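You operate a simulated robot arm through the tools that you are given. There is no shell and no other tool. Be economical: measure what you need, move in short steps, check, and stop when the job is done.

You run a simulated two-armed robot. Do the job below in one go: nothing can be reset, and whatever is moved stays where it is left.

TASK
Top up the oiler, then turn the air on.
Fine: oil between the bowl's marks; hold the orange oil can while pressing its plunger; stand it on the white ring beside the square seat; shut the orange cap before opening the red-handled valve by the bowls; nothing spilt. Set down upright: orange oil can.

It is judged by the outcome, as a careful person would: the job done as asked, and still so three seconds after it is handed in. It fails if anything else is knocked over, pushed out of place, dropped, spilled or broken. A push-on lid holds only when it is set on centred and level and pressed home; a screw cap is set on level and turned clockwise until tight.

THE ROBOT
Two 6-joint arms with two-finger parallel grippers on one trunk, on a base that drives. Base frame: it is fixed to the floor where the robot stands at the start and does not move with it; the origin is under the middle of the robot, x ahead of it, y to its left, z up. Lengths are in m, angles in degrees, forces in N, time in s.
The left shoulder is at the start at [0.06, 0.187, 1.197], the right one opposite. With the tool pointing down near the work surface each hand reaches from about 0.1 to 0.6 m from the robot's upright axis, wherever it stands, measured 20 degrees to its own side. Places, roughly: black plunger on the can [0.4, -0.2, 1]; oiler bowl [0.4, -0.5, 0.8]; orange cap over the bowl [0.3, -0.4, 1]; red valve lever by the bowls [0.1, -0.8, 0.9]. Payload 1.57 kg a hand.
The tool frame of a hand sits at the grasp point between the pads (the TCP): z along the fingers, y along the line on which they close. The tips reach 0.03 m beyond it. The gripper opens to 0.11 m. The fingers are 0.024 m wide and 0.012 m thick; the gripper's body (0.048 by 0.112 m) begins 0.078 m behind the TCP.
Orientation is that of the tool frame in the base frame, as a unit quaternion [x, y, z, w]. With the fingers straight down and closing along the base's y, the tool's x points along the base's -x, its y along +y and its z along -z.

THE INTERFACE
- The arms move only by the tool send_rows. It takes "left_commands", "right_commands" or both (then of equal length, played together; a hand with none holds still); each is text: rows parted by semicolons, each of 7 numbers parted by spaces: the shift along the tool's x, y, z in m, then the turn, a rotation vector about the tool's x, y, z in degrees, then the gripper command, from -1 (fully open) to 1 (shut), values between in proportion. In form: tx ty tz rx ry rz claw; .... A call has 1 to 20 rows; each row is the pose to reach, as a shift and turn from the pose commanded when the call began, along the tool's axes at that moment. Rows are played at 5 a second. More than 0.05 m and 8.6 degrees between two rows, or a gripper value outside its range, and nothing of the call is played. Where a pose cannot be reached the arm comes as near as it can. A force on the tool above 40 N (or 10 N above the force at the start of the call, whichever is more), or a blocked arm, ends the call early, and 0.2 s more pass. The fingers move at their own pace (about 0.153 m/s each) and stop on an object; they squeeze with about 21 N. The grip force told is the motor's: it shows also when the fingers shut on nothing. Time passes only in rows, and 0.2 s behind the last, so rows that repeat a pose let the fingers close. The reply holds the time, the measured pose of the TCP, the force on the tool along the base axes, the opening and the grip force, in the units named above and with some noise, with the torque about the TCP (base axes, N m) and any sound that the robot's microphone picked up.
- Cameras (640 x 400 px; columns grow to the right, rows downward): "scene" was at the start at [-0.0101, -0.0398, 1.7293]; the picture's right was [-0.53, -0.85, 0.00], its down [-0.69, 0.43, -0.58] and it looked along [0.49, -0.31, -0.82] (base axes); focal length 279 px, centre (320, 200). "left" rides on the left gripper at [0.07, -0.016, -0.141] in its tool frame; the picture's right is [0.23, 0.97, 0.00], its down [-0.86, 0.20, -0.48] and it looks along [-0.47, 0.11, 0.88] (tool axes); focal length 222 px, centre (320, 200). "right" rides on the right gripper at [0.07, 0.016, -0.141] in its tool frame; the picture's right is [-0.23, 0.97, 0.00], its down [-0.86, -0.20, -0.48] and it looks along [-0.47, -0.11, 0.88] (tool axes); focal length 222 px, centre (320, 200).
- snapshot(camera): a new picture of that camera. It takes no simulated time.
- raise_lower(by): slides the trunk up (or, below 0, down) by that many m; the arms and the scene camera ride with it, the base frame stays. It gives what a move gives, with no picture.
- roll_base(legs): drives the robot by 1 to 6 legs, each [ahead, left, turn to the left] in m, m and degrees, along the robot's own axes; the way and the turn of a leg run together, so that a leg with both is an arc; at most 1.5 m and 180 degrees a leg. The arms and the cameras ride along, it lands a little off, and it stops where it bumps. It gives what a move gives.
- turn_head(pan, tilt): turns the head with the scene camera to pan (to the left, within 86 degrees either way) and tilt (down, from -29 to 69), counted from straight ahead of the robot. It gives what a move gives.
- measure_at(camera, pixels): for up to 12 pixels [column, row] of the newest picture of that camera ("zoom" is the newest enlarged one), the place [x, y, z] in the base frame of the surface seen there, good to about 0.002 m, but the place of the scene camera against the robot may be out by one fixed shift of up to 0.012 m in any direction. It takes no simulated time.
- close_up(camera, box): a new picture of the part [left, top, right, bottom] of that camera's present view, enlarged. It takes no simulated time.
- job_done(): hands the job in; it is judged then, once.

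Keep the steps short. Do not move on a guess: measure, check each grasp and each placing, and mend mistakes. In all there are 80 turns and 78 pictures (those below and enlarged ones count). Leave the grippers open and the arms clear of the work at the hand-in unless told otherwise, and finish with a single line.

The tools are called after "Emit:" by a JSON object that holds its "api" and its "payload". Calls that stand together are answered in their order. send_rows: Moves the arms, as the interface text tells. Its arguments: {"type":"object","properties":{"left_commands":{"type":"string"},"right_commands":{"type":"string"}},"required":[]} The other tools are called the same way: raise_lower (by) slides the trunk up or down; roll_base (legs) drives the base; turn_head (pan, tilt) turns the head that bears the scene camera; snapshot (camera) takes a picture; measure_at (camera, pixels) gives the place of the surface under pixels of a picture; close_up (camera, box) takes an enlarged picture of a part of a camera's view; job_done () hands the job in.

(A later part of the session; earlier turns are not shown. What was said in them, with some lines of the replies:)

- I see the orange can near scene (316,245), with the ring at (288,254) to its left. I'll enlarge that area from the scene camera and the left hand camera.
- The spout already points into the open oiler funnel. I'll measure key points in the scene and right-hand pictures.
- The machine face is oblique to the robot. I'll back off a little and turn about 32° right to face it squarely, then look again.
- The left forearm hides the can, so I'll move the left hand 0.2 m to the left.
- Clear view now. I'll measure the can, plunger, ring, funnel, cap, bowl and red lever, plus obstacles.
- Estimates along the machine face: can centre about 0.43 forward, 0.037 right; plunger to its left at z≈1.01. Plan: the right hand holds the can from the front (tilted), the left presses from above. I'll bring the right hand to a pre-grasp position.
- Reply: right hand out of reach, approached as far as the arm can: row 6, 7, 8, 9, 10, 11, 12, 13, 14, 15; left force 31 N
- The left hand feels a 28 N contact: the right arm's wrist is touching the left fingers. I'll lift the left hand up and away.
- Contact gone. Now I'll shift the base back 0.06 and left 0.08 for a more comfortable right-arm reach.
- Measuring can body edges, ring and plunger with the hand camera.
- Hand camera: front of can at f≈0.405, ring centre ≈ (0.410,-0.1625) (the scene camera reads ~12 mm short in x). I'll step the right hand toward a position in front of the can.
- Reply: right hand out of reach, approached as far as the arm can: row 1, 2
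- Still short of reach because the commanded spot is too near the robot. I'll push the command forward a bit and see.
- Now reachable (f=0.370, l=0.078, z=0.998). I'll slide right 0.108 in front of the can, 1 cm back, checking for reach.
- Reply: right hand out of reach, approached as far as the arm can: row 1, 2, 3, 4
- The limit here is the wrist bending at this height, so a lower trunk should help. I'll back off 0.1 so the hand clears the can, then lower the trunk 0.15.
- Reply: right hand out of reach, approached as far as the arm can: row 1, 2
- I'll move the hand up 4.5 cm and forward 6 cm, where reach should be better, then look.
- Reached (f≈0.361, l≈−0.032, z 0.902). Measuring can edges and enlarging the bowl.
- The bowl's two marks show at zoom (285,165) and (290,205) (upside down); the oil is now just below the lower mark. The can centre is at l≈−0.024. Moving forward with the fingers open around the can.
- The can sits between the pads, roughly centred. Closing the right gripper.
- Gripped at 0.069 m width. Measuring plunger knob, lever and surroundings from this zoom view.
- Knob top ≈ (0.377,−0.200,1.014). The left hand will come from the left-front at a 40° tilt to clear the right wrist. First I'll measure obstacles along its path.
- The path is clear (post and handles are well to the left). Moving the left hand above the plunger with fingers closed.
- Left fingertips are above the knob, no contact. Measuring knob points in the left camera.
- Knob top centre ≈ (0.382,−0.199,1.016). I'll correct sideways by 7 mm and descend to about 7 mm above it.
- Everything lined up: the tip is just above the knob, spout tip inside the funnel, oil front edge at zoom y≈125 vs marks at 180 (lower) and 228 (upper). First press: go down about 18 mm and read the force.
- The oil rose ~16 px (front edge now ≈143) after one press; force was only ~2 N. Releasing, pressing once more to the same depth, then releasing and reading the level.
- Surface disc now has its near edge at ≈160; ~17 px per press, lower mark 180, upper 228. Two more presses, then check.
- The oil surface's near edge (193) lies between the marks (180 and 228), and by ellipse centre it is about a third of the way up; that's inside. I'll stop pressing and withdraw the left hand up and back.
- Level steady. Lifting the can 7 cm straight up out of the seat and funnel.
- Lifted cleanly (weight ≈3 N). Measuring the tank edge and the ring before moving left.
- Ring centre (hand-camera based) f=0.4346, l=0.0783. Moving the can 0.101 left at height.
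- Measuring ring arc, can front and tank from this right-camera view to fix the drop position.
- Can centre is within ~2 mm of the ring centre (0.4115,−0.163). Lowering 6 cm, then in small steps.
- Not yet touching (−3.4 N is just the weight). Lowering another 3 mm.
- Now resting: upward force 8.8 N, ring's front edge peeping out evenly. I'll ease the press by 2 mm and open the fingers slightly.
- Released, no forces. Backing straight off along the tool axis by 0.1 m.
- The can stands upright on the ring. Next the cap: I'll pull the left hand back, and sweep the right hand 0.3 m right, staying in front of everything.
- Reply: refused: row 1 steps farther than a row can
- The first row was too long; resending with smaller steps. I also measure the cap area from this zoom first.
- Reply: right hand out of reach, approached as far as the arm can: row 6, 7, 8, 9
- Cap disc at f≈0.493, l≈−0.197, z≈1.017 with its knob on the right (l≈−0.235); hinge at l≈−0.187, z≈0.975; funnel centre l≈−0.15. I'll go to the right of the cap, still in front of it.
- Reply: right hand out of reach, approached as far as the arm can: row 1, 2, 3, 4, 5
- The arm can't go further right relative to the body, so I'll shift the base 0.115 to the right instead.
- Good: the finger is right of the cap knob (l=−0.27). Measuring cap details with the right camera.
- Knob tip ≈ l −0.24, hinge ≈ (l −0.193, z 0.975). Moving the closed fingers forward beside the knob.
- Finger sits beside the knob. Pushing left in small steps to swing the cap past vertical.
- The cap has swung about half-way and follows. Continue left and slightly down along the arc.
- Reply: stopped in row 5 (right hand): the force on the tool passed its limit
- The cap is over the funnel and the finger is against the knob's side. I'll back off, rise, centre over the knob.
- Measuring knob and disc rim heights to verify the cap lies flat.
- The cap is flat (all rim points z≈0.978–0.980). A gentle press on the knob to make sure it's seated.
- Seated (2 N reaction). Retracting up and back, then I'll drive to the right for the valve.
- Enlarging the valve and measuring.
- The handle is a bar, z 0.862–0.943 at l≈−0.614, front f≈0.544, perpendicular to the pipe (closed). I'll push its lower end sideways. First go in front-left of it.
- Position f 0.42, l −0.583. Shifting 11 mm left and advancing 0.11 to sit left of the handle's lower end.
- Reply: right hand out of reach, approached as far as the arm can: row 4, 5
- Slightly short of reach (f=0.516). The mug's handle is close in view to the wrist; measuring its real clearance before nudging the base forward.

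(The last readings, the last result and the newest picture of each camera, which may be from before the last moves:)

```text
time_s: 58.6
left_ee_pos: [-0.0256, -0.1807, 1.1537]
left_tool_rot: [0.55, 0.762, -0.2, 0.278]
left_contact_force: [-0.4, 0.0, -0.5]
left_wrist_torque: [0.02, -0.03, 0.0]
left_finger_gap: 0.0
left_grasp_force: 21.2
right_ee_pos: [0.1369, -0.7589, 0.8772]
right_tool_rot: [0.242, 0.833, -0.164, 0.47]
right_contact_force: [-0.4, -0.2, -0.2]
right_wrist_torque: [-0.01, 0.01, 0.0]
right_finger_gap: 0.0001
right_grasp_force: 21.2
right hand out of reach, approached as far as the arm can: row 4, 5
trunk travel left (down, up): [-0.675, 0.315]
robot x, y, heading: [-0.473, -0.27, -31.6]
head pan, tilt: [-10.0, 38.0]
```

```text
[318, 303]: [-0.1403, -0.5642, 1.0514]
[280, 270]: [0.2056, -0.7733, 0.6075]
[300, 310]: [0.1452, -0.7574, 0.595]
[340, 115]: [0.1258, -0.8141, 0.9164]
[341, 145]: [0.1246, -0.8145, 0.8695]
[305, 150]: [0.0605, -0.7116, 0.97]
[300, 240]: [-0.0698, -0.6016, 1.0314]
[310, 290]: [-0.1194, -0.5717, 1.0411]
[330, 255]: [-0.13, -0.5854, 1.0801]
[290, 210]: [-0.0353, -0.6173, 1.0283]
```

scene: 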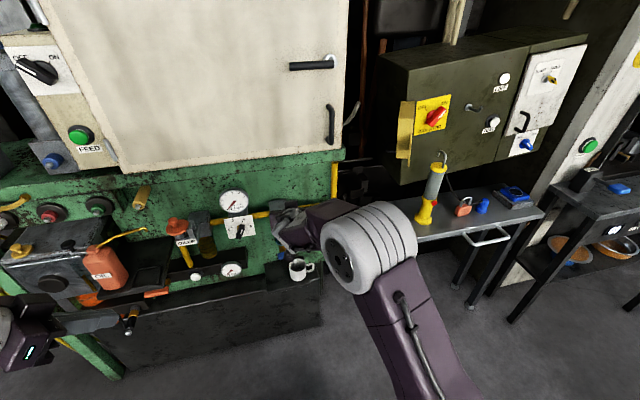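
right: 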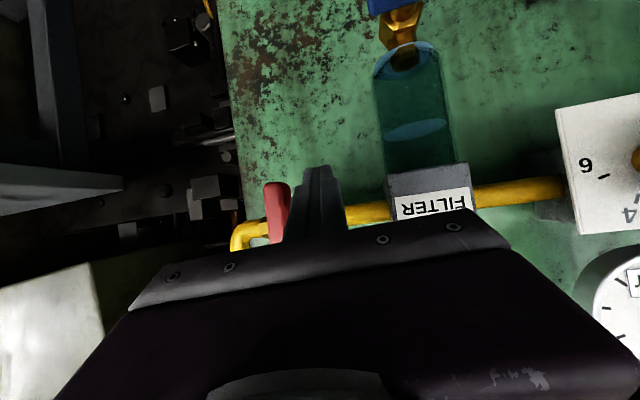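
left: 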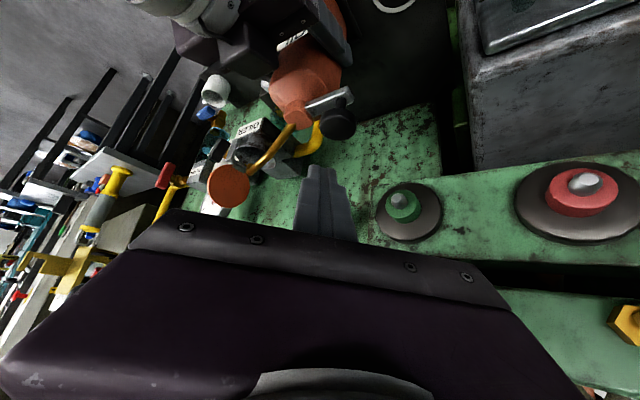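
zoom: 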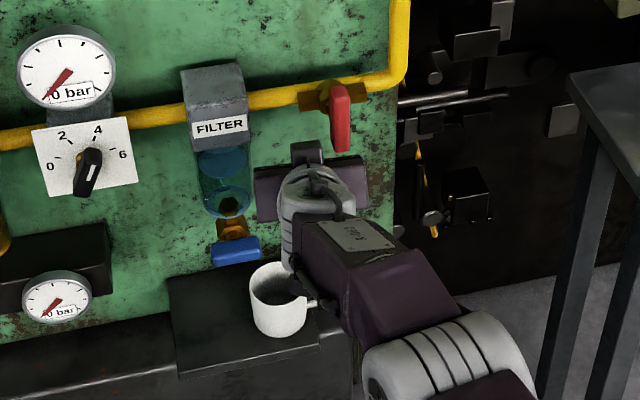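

The mug is at z≈0.6, far below the arm, so it's safe. Nudging the base forward 0.02.

Emit:
{"api": "roll_base", "payload": {"legs": [[0.02, 0, 0]]}}

```text
time_s: 59.4
left_ee_pos: [-0.0116, -0.1902, 1.1538]
left_tool_rot: [0.55, 0.761, -0.2, 0.279]
left_contact_force: [0.2, -1.1, 0.0]
left_wrist_torque: [-0.05, 0.0, -0.01]
left_finger_gap: 0.0
left_grasp_force: 20.6
right_ee_pos: [0.1512, -0.7689, 0.8789]
right_tool_rot: [0.241, 0.832, -0.165, 0.471]
right_contact_force: [-0.5, 0.3, -0.2]
right_wrist_torque: [-0.03, -0.03, -0.01]
right_finger_gap: 0.0
right_grasp_force: 21.3
trunk travel left (down, up): [-0.675, 0.315]
robot x, y, heading: [-0.4584, -0.2782, -31.8]
head pan, tilt: [-10.0, 38.0]
```

Position good (f 0.534, l −0.574). Pushing the handle's lower end to the right in small steps, watching force.

Emit:
{"api": "send_rows", "payload": {"right_commands": "0 -0.014 0 0 0 0 1;0 -0.022 0 0 0 0 1;0 -0.03 0 0 0 0 1;0 -0.037 0 0 0 0 1;0 -0.044 0 0 0 0 1"}}

Emit:
{"api": "close_up", "payload": {"camera": "scene", "box": [260, 180, 360, 250]}}

```text
time_s: 60.6
left_ee_pos: [-0.0104, -0.1879, 1.1524]
left_tool_rot: [0.548, 0.763, -0.199, 0.278]
left_contact_force: [-0.6, 0.7, 0.0]
left_wrist_torque: [0.06, -0.03, 0.01]
left_finger_gap: 0.0
left_grasp_force: 20.6
right_ee_pos: [0.1384, -0.7891, 0.8791]
right_tool_rot: [0.23, 0.838, -0.156, 0.471]
right_contact_force: [9.9, 14.0, 2.0]
right_wrist_torque: [0.03, -0.17, 0.54]
right_finger_gap: 0.0001
right_grasp_force: 20.8
trunk travel left (down, up): [-0.675, 0.315]
robot x, y, heading: [-0.4573, -0.2819, -31.1]
head pan, tilt: [-10.0, 38.0]
stopped in row 5 (right hand): the force on the tool passed its limit (the readings are from after the stop); the commanded pose is now the measured one
```

```text
5.71 times, centred on (310, 215) of scene
```

zoom: 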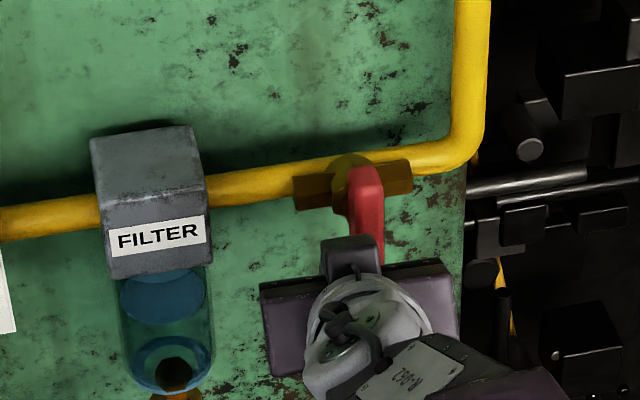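

It met a firm stop and the handle did not move, so the valve turns the other way (lower end left / upper end right). I'll back off, rise 6.4 cm, and push the upper end to the right.

Emit:
{"api": "send_rows", "payload": {"right_commands": "0 0.02 0 0 0 0 1;-0.028 0.022 -0.016 0 0 0 1;-0.055 0.022 -0.0326 0 0 0 1;-0.055 0.022 -0.0326 0 0 0 1"}}

Emit:
{"api": "close_up", "payload": {"camera": "scene", "box": [260, 180, 360, 250]}}

Emit:
{"api": "snapshot", "payload": {"camera": "right"}}

```text
time_s: 61.6
left_ee_pos: [-0.0088, -0.1896, 1.1529]
left_tool_rot: [0.549, 0.763, -0.199, 0.277]
left_contact_force: [-0.5, -0.1, 0.0]
left_wrist_torque: [-0.01, -0.03, 0.03]
left_finger_gap: 0.0002
left_grasp_force: 21.3
right_ee_pos: [0.15, -0.776, 0.94]
right_tool_rot: [0.233, 0.837, -0.158, 0.47]
right_contact_force: [0.1, 0.4, 0.5]
right_wrist_torque: [-0.01, 0.01, 0.01]
right_finger_gap: 0.0001
right_grasp_force: 21.0
trunk travel left (down, up): [-0.675, 0.315]
robot x, y, heading: [-0.46, -0.2775, -31.4]
head pan, tilt: [-10.0, 38.0]
```

```text
5.71 times, centred on (310, 215) of scene
```

zoom: 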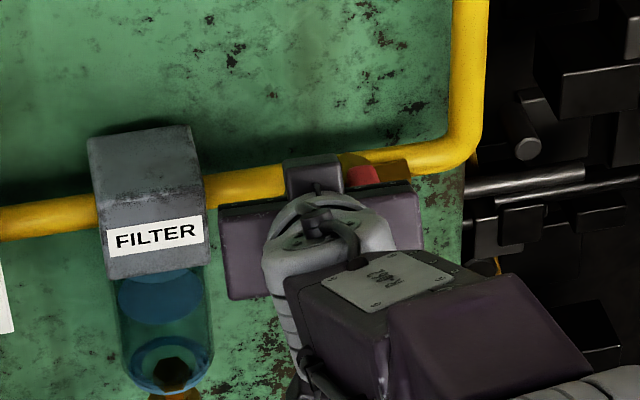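

```text
14 pictures are left
```

right: 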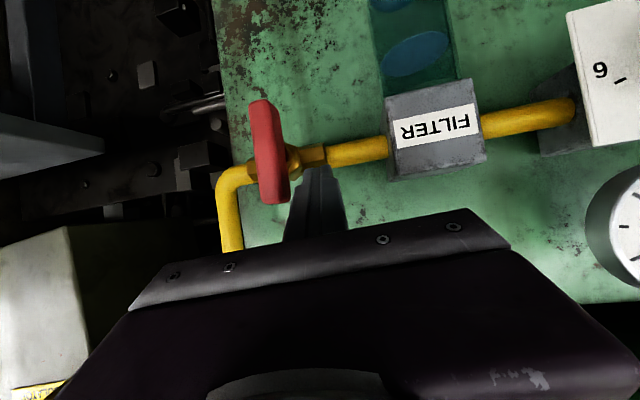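

The handle's upper end is just right of the finger. Pushing it right along the arc.

Emit:
{"api": "send_rows", "payload": {"right_commands": "-0.002 -0.011 -0.001 0 0 0 1;-0.004 -0.018 -0.0025 0 0 0 1;-0.006 -0.025 -0.0035 0 0 0 1;-0.007 -0.032 -0.004 0 0 0 1;-0.007 -0.038 -0.004 0 0 0 1;-0.007 -0.038 -0.004 0 0 0 1"}}

Emit:
{"api": "snapshot", "payload": {"camera": "right"}}

```text
time_s: 63.0
left_ee_pos: [-0.0078, -0.1882, 1.1535]
left_tool_rot: [0.549, 0.763, -0.199, 0.278]
left_contact_force: [0.3, 0.3, -1.0]
left_wrist_torque: [0.03, -0.01, -0.01]
left_finger_gap: 0.0
left_grasp_force: 21.5
right_ee_pos: [0.1279, -0.8059, 0.9505]
right_tool_rot: [0.233, 0.836, -0.158, 0.47]
right_contact_force: [0.0, 0.7, 0.1]
right_wrist_torque: [-0.01, -0.02, 0.05]
right_finger_gap: 0.0
right_grasp_force: 21.0
trunk travel left (down, up): [-0.675, 0.315]
robot x, y, heading: [-0.461, -0.2794, -31.5]
head pan, tilt: [-10.0, 38.0]
```

```text
13 pictures are left
```

right: 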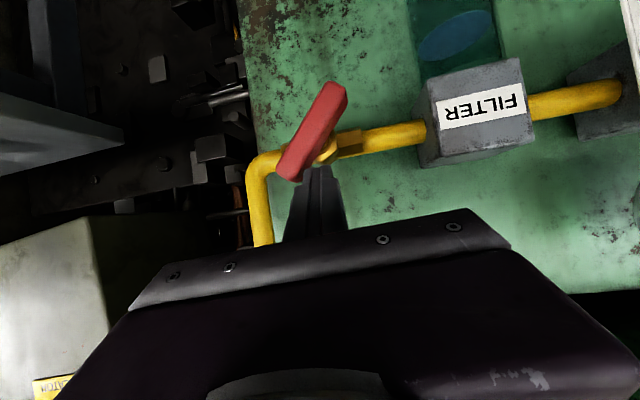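

The handle is turning (≈40°). Continue right and then down to bring it parallel with the pipe.

Emit:
{"api": "send_rows", "payload": {"right_commands": "0.001 -0.008 0.0005 0 0 0 1;0.0034 -0.016 0.002 0 0 0 1;0.0077 -0.022 0.0046 0 0 0 1;0.012 -0.026 0.0071 0 0 0 1;0.0163 -0.027 0.0097 0 0 0 1;0.0198 -0.027 0.0117 0 0 0 1;0.0198 -0.027 0.0117 0 0 0 1"}}

Emit:
{"api": "snapshot", "payload": {"camera": "right"}}

```text
time_s: 64.6
left_ee_pos: [-0.0098, -0.1861, 1.1539]
left_tool_rot: [0.549, 0.763, -0.2, 0.279]
left_contact_force: [-0.6, 0.1, 0.2]
left_wrist_torque: [-0.01, -0.01, 0.01]
left_finger_gap: 0.0
left_grasp_force: 20.6
right_ee_pos: [0.1131, -0.8269, 0.9356]
right_tool_rot: [0.233, 0.834, -0.16, 0.473]
right_contact_force: [3.6, -0.6, 19.1]
right_wrist_torque: [-0.21, -0.49, 0.28]
right_finger_gap: 0.0
right_grasp_force: 21.4
trunk travel left (down, up): [-0.675, 0.315]
robot x, y, heading: [-0.4559, -0.2813, -31.4]
head pan, tilt: [-10.0, 38.0]
```

```text
12 pictures are left
```

right: 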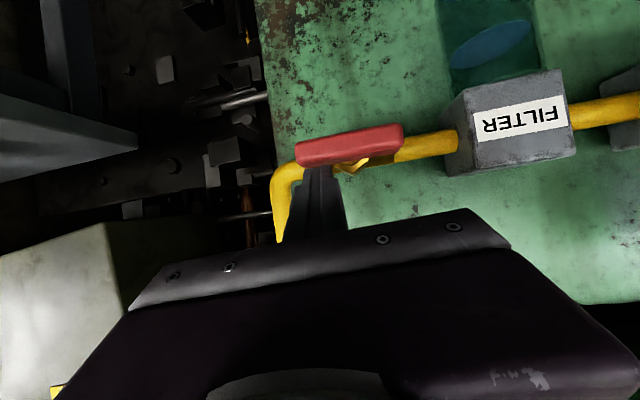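

The handle is now along the pipe, at its stop (19 N). Retracting up and back, opening the fingers once clear.

Emit:
{"api": "send_rows", "payload": {"right_commands": "-0.013 0 -0.0077 0 0 0 1;-0.026 0 -0.0153 0 0 0 1;-0.008 0 -0.046 0 0 0 1;0.01 0 -0.076 0 0 0 1;0.025 0 -0.1 0 0 0 -1;0.03 0 -0.12 0 0 0 -1;0.03 0 -0.12 0 0 0 -1", "left_commands": "0 0 0 0 0 0 1;0 0 0 0 0 0 1;0 0 0 0 0 0 1;0 0 0 0 0 0 1;0 0 0 0 0 0 -1;0 0 0 0 0 0 -1;0 0 0 0 0 0 -1"}}

Emit:
{"api": "snapshot", "payload": {"camera": "scene"}}

Emit:
{"api": "snapshot", "payload": {"camera": "right"}}

```text
time_s: 66.2
left_ee_pos: [-0.0093, -0.1888, 1.1529]
left_tool_rot: [0.549, 0.763, -0.2, 0.277]
left_contact_force: [-0.2, 0.2, 0.5]
left_wrist_torque: [0.0, 0.0, 0.0]
left_finger_gap: 0.1101
left_grasp_force: 0.0
right_ee_pos: [0.0191, -0.7571, 0.9667]
right_tool_rot: [0.237, 0.836, -0.162, 0.467]
right_contact_force: [-0.3, 0.1, 0.6]
right_wrist_torque: [-0.02, 0.04, -0.03]
right_finger_gap: 0.1099
right_grasp_force: 0.0
right hand out of reach, approached as far as the arm can: row 5, 6, 7
trunk travel left (down, up): [-0.675, 0.315]
robot x, y, heading: [-0.4572, -0.2827, -31.5]
head pan, tilt: [-10.0, 38.0]
```

```text
11 pictures are left
```

scene: 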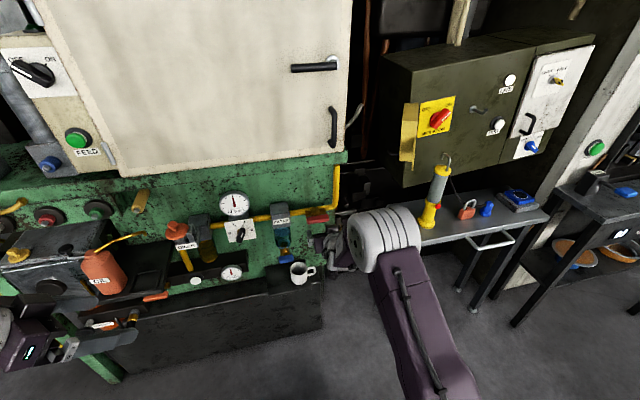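

```text
10 pictures are left
```

right: 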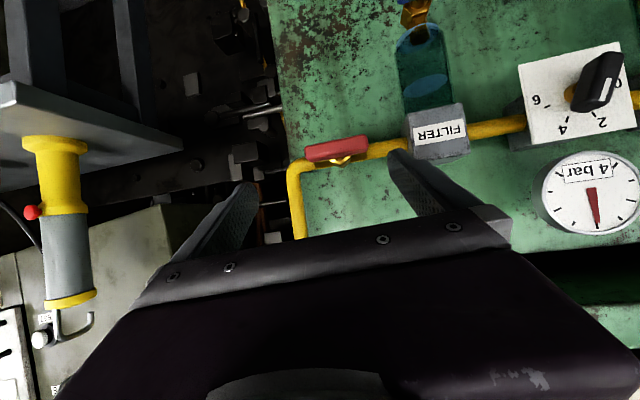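

The gauge now reads 4 bar. Final check of the oiler, cap and can.

Emit:
{"api": "close_up", "payload": {"camera": "scene", "box": [60, 190, 260, 310]}}

Emit:
{"api": "close_up", "payload": {"camera": "scene", "box": [160, 215, 230, 275]}}

```text
3.20 times, centred on (160, 250) of scene
```

zoom: 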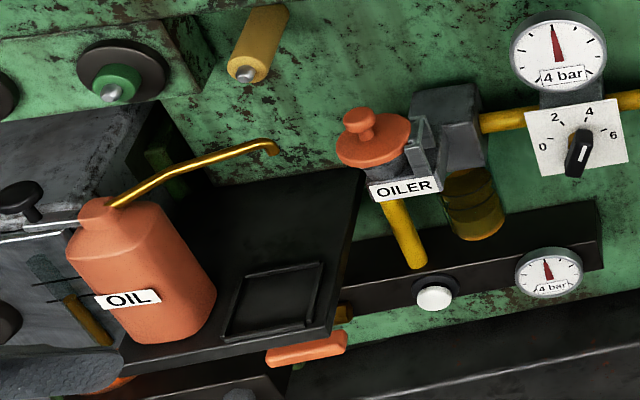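

```text
6.67 times, centred on (195, 245) of scene
```

zoom: 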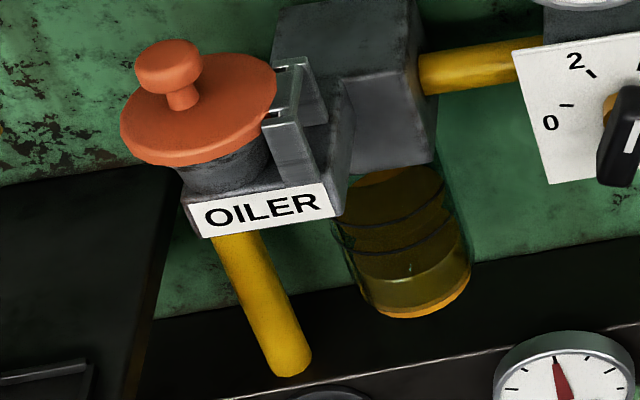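

Gauges read 4 bar, cap shut, can upright on its ring. I'll measure heights on the marks and the oil surface to confirm the level.

Emit:
{"api": "measure_at", "payload": {"camera": "zoom", "pixels": [[400, 215], [390, 224], [395, 235], [395, 250], [400, 262], [410, 275], [420, 200], [400, 185], [370, 195], [410, 290], [430, 225], [440, 240]]}}

```text
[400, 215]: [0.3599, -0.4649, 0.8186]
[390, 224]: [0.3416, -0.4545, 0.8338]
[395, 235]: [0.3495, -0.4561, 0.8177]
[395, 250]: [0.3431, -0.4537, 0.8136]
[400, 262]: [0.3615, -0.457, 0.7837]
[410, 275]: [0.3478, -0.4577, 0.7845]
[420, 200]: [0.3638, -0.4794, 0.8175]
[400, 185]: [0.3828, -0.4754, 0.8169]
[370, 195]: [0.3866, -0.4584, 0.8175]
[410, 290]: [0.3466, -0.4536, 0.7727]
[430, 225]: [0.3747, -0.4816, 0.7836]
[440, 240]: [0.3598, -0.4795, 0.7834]
```

Oil surface reads z=0.8177; upper mark ≈0.834, lower ≈0.8136. One tighter look to confirm the lower mark's height.

Emit:
{"api": "close_up", "payload": {"camera": "scene", "box": [192, 236, 216, 266]}}

```text
13.33 times, centred on (204, 251) of scene
```

zoom: 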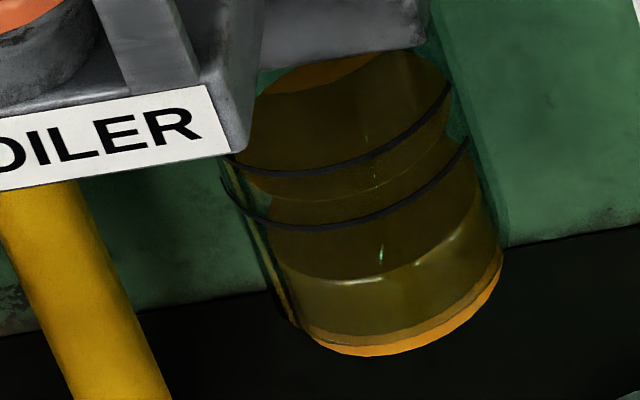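

The faint surface edge (≈y 195) lies between the two mark lines (≈172 and ≈222). Measuring on the lines.

Emit:
{"api": "measure_at", "payload": {"camera": "zoom", "pixels": [[330, 223], [350, 221], [370, 216], [300, 225], [330, 171], [350, 167], [300, 174], [370, 162], [340, 150], [340, 185], [340, 205]]}}

```text
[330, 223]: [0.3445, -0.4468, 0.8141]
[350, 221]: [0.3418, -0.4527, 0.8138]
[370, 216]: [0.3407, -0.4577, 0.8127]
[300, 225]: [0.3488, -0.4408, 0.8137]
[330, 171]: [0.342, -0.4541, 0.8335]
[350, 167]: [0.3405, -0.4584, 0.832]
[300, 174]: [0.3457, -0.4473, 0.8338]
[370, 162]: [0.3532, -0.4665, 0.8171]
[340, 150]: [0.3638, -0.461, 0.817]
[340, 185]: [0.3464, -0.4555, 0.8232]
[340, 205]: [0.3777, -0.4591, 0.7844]
```

Oil 0.8175 is inside the marks (0.8137–0.8335). I'll back the base off to leave both arms well clear.

Emit:
{"api": "roll_base", "payload": {"legs": [[-0.15, 0, 0]]}}

Emit:
{"api": "snapshot", "payload": {"camera": "scene"}}

```text
time_s: 67.6
left_ee_pos: [-0.1384, -0.1101, 1.1521]
left_tool_rot: [0.548, 0.764, -0.2, 0.277]
left_contact_force: [0.7, 0.1, -0.3]
left_wrist_torque: [-0.01, 0.01, 0.0]
left_finger_gap: 0.11
left_grasp_force: 0.0
right_ee_pos: [-0.108, -0.6762, 0.9658]
right_tool_rot: [0.235, 0.836, -0.162, 0.468]
right_contact_force: [0.3, 1.0, 0.2]
right_wrist_torque: [-0.02, 0.01, 0.0]
right_finger_gap: 0.1099
right_grasp_force: 0.1
trunk travel left (down, up): [-0.675, 0.315]
robot x, y, heading: [-0.5882, -0.2023, -31.2]
head pan, tilt: [-10.0, 38.0]
```

```text
6 pictures are left
```

scene: 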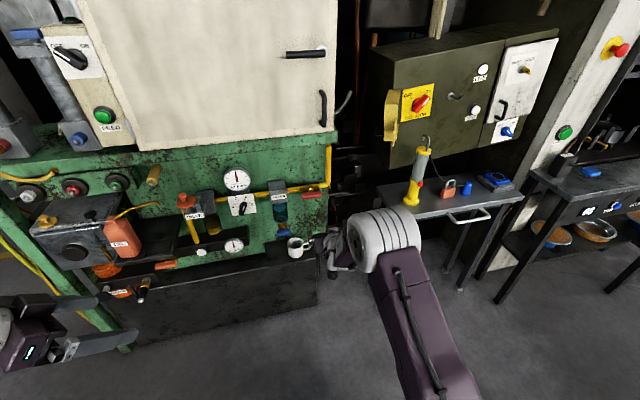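

The oil is between the marks, the cap is shut, the valve is open and the can is upright on the ring. Both grippers are open and clear, so I'm handing in.

Emit:
{"api": "job_done", "payload": {}}

```text
The job is handed in.
```

The oiler is topped up to between its marks, the cap was shut before the red valve was opened, the gauges read 4 bar, and the oil can stands upright on the white ring with no spill seen.
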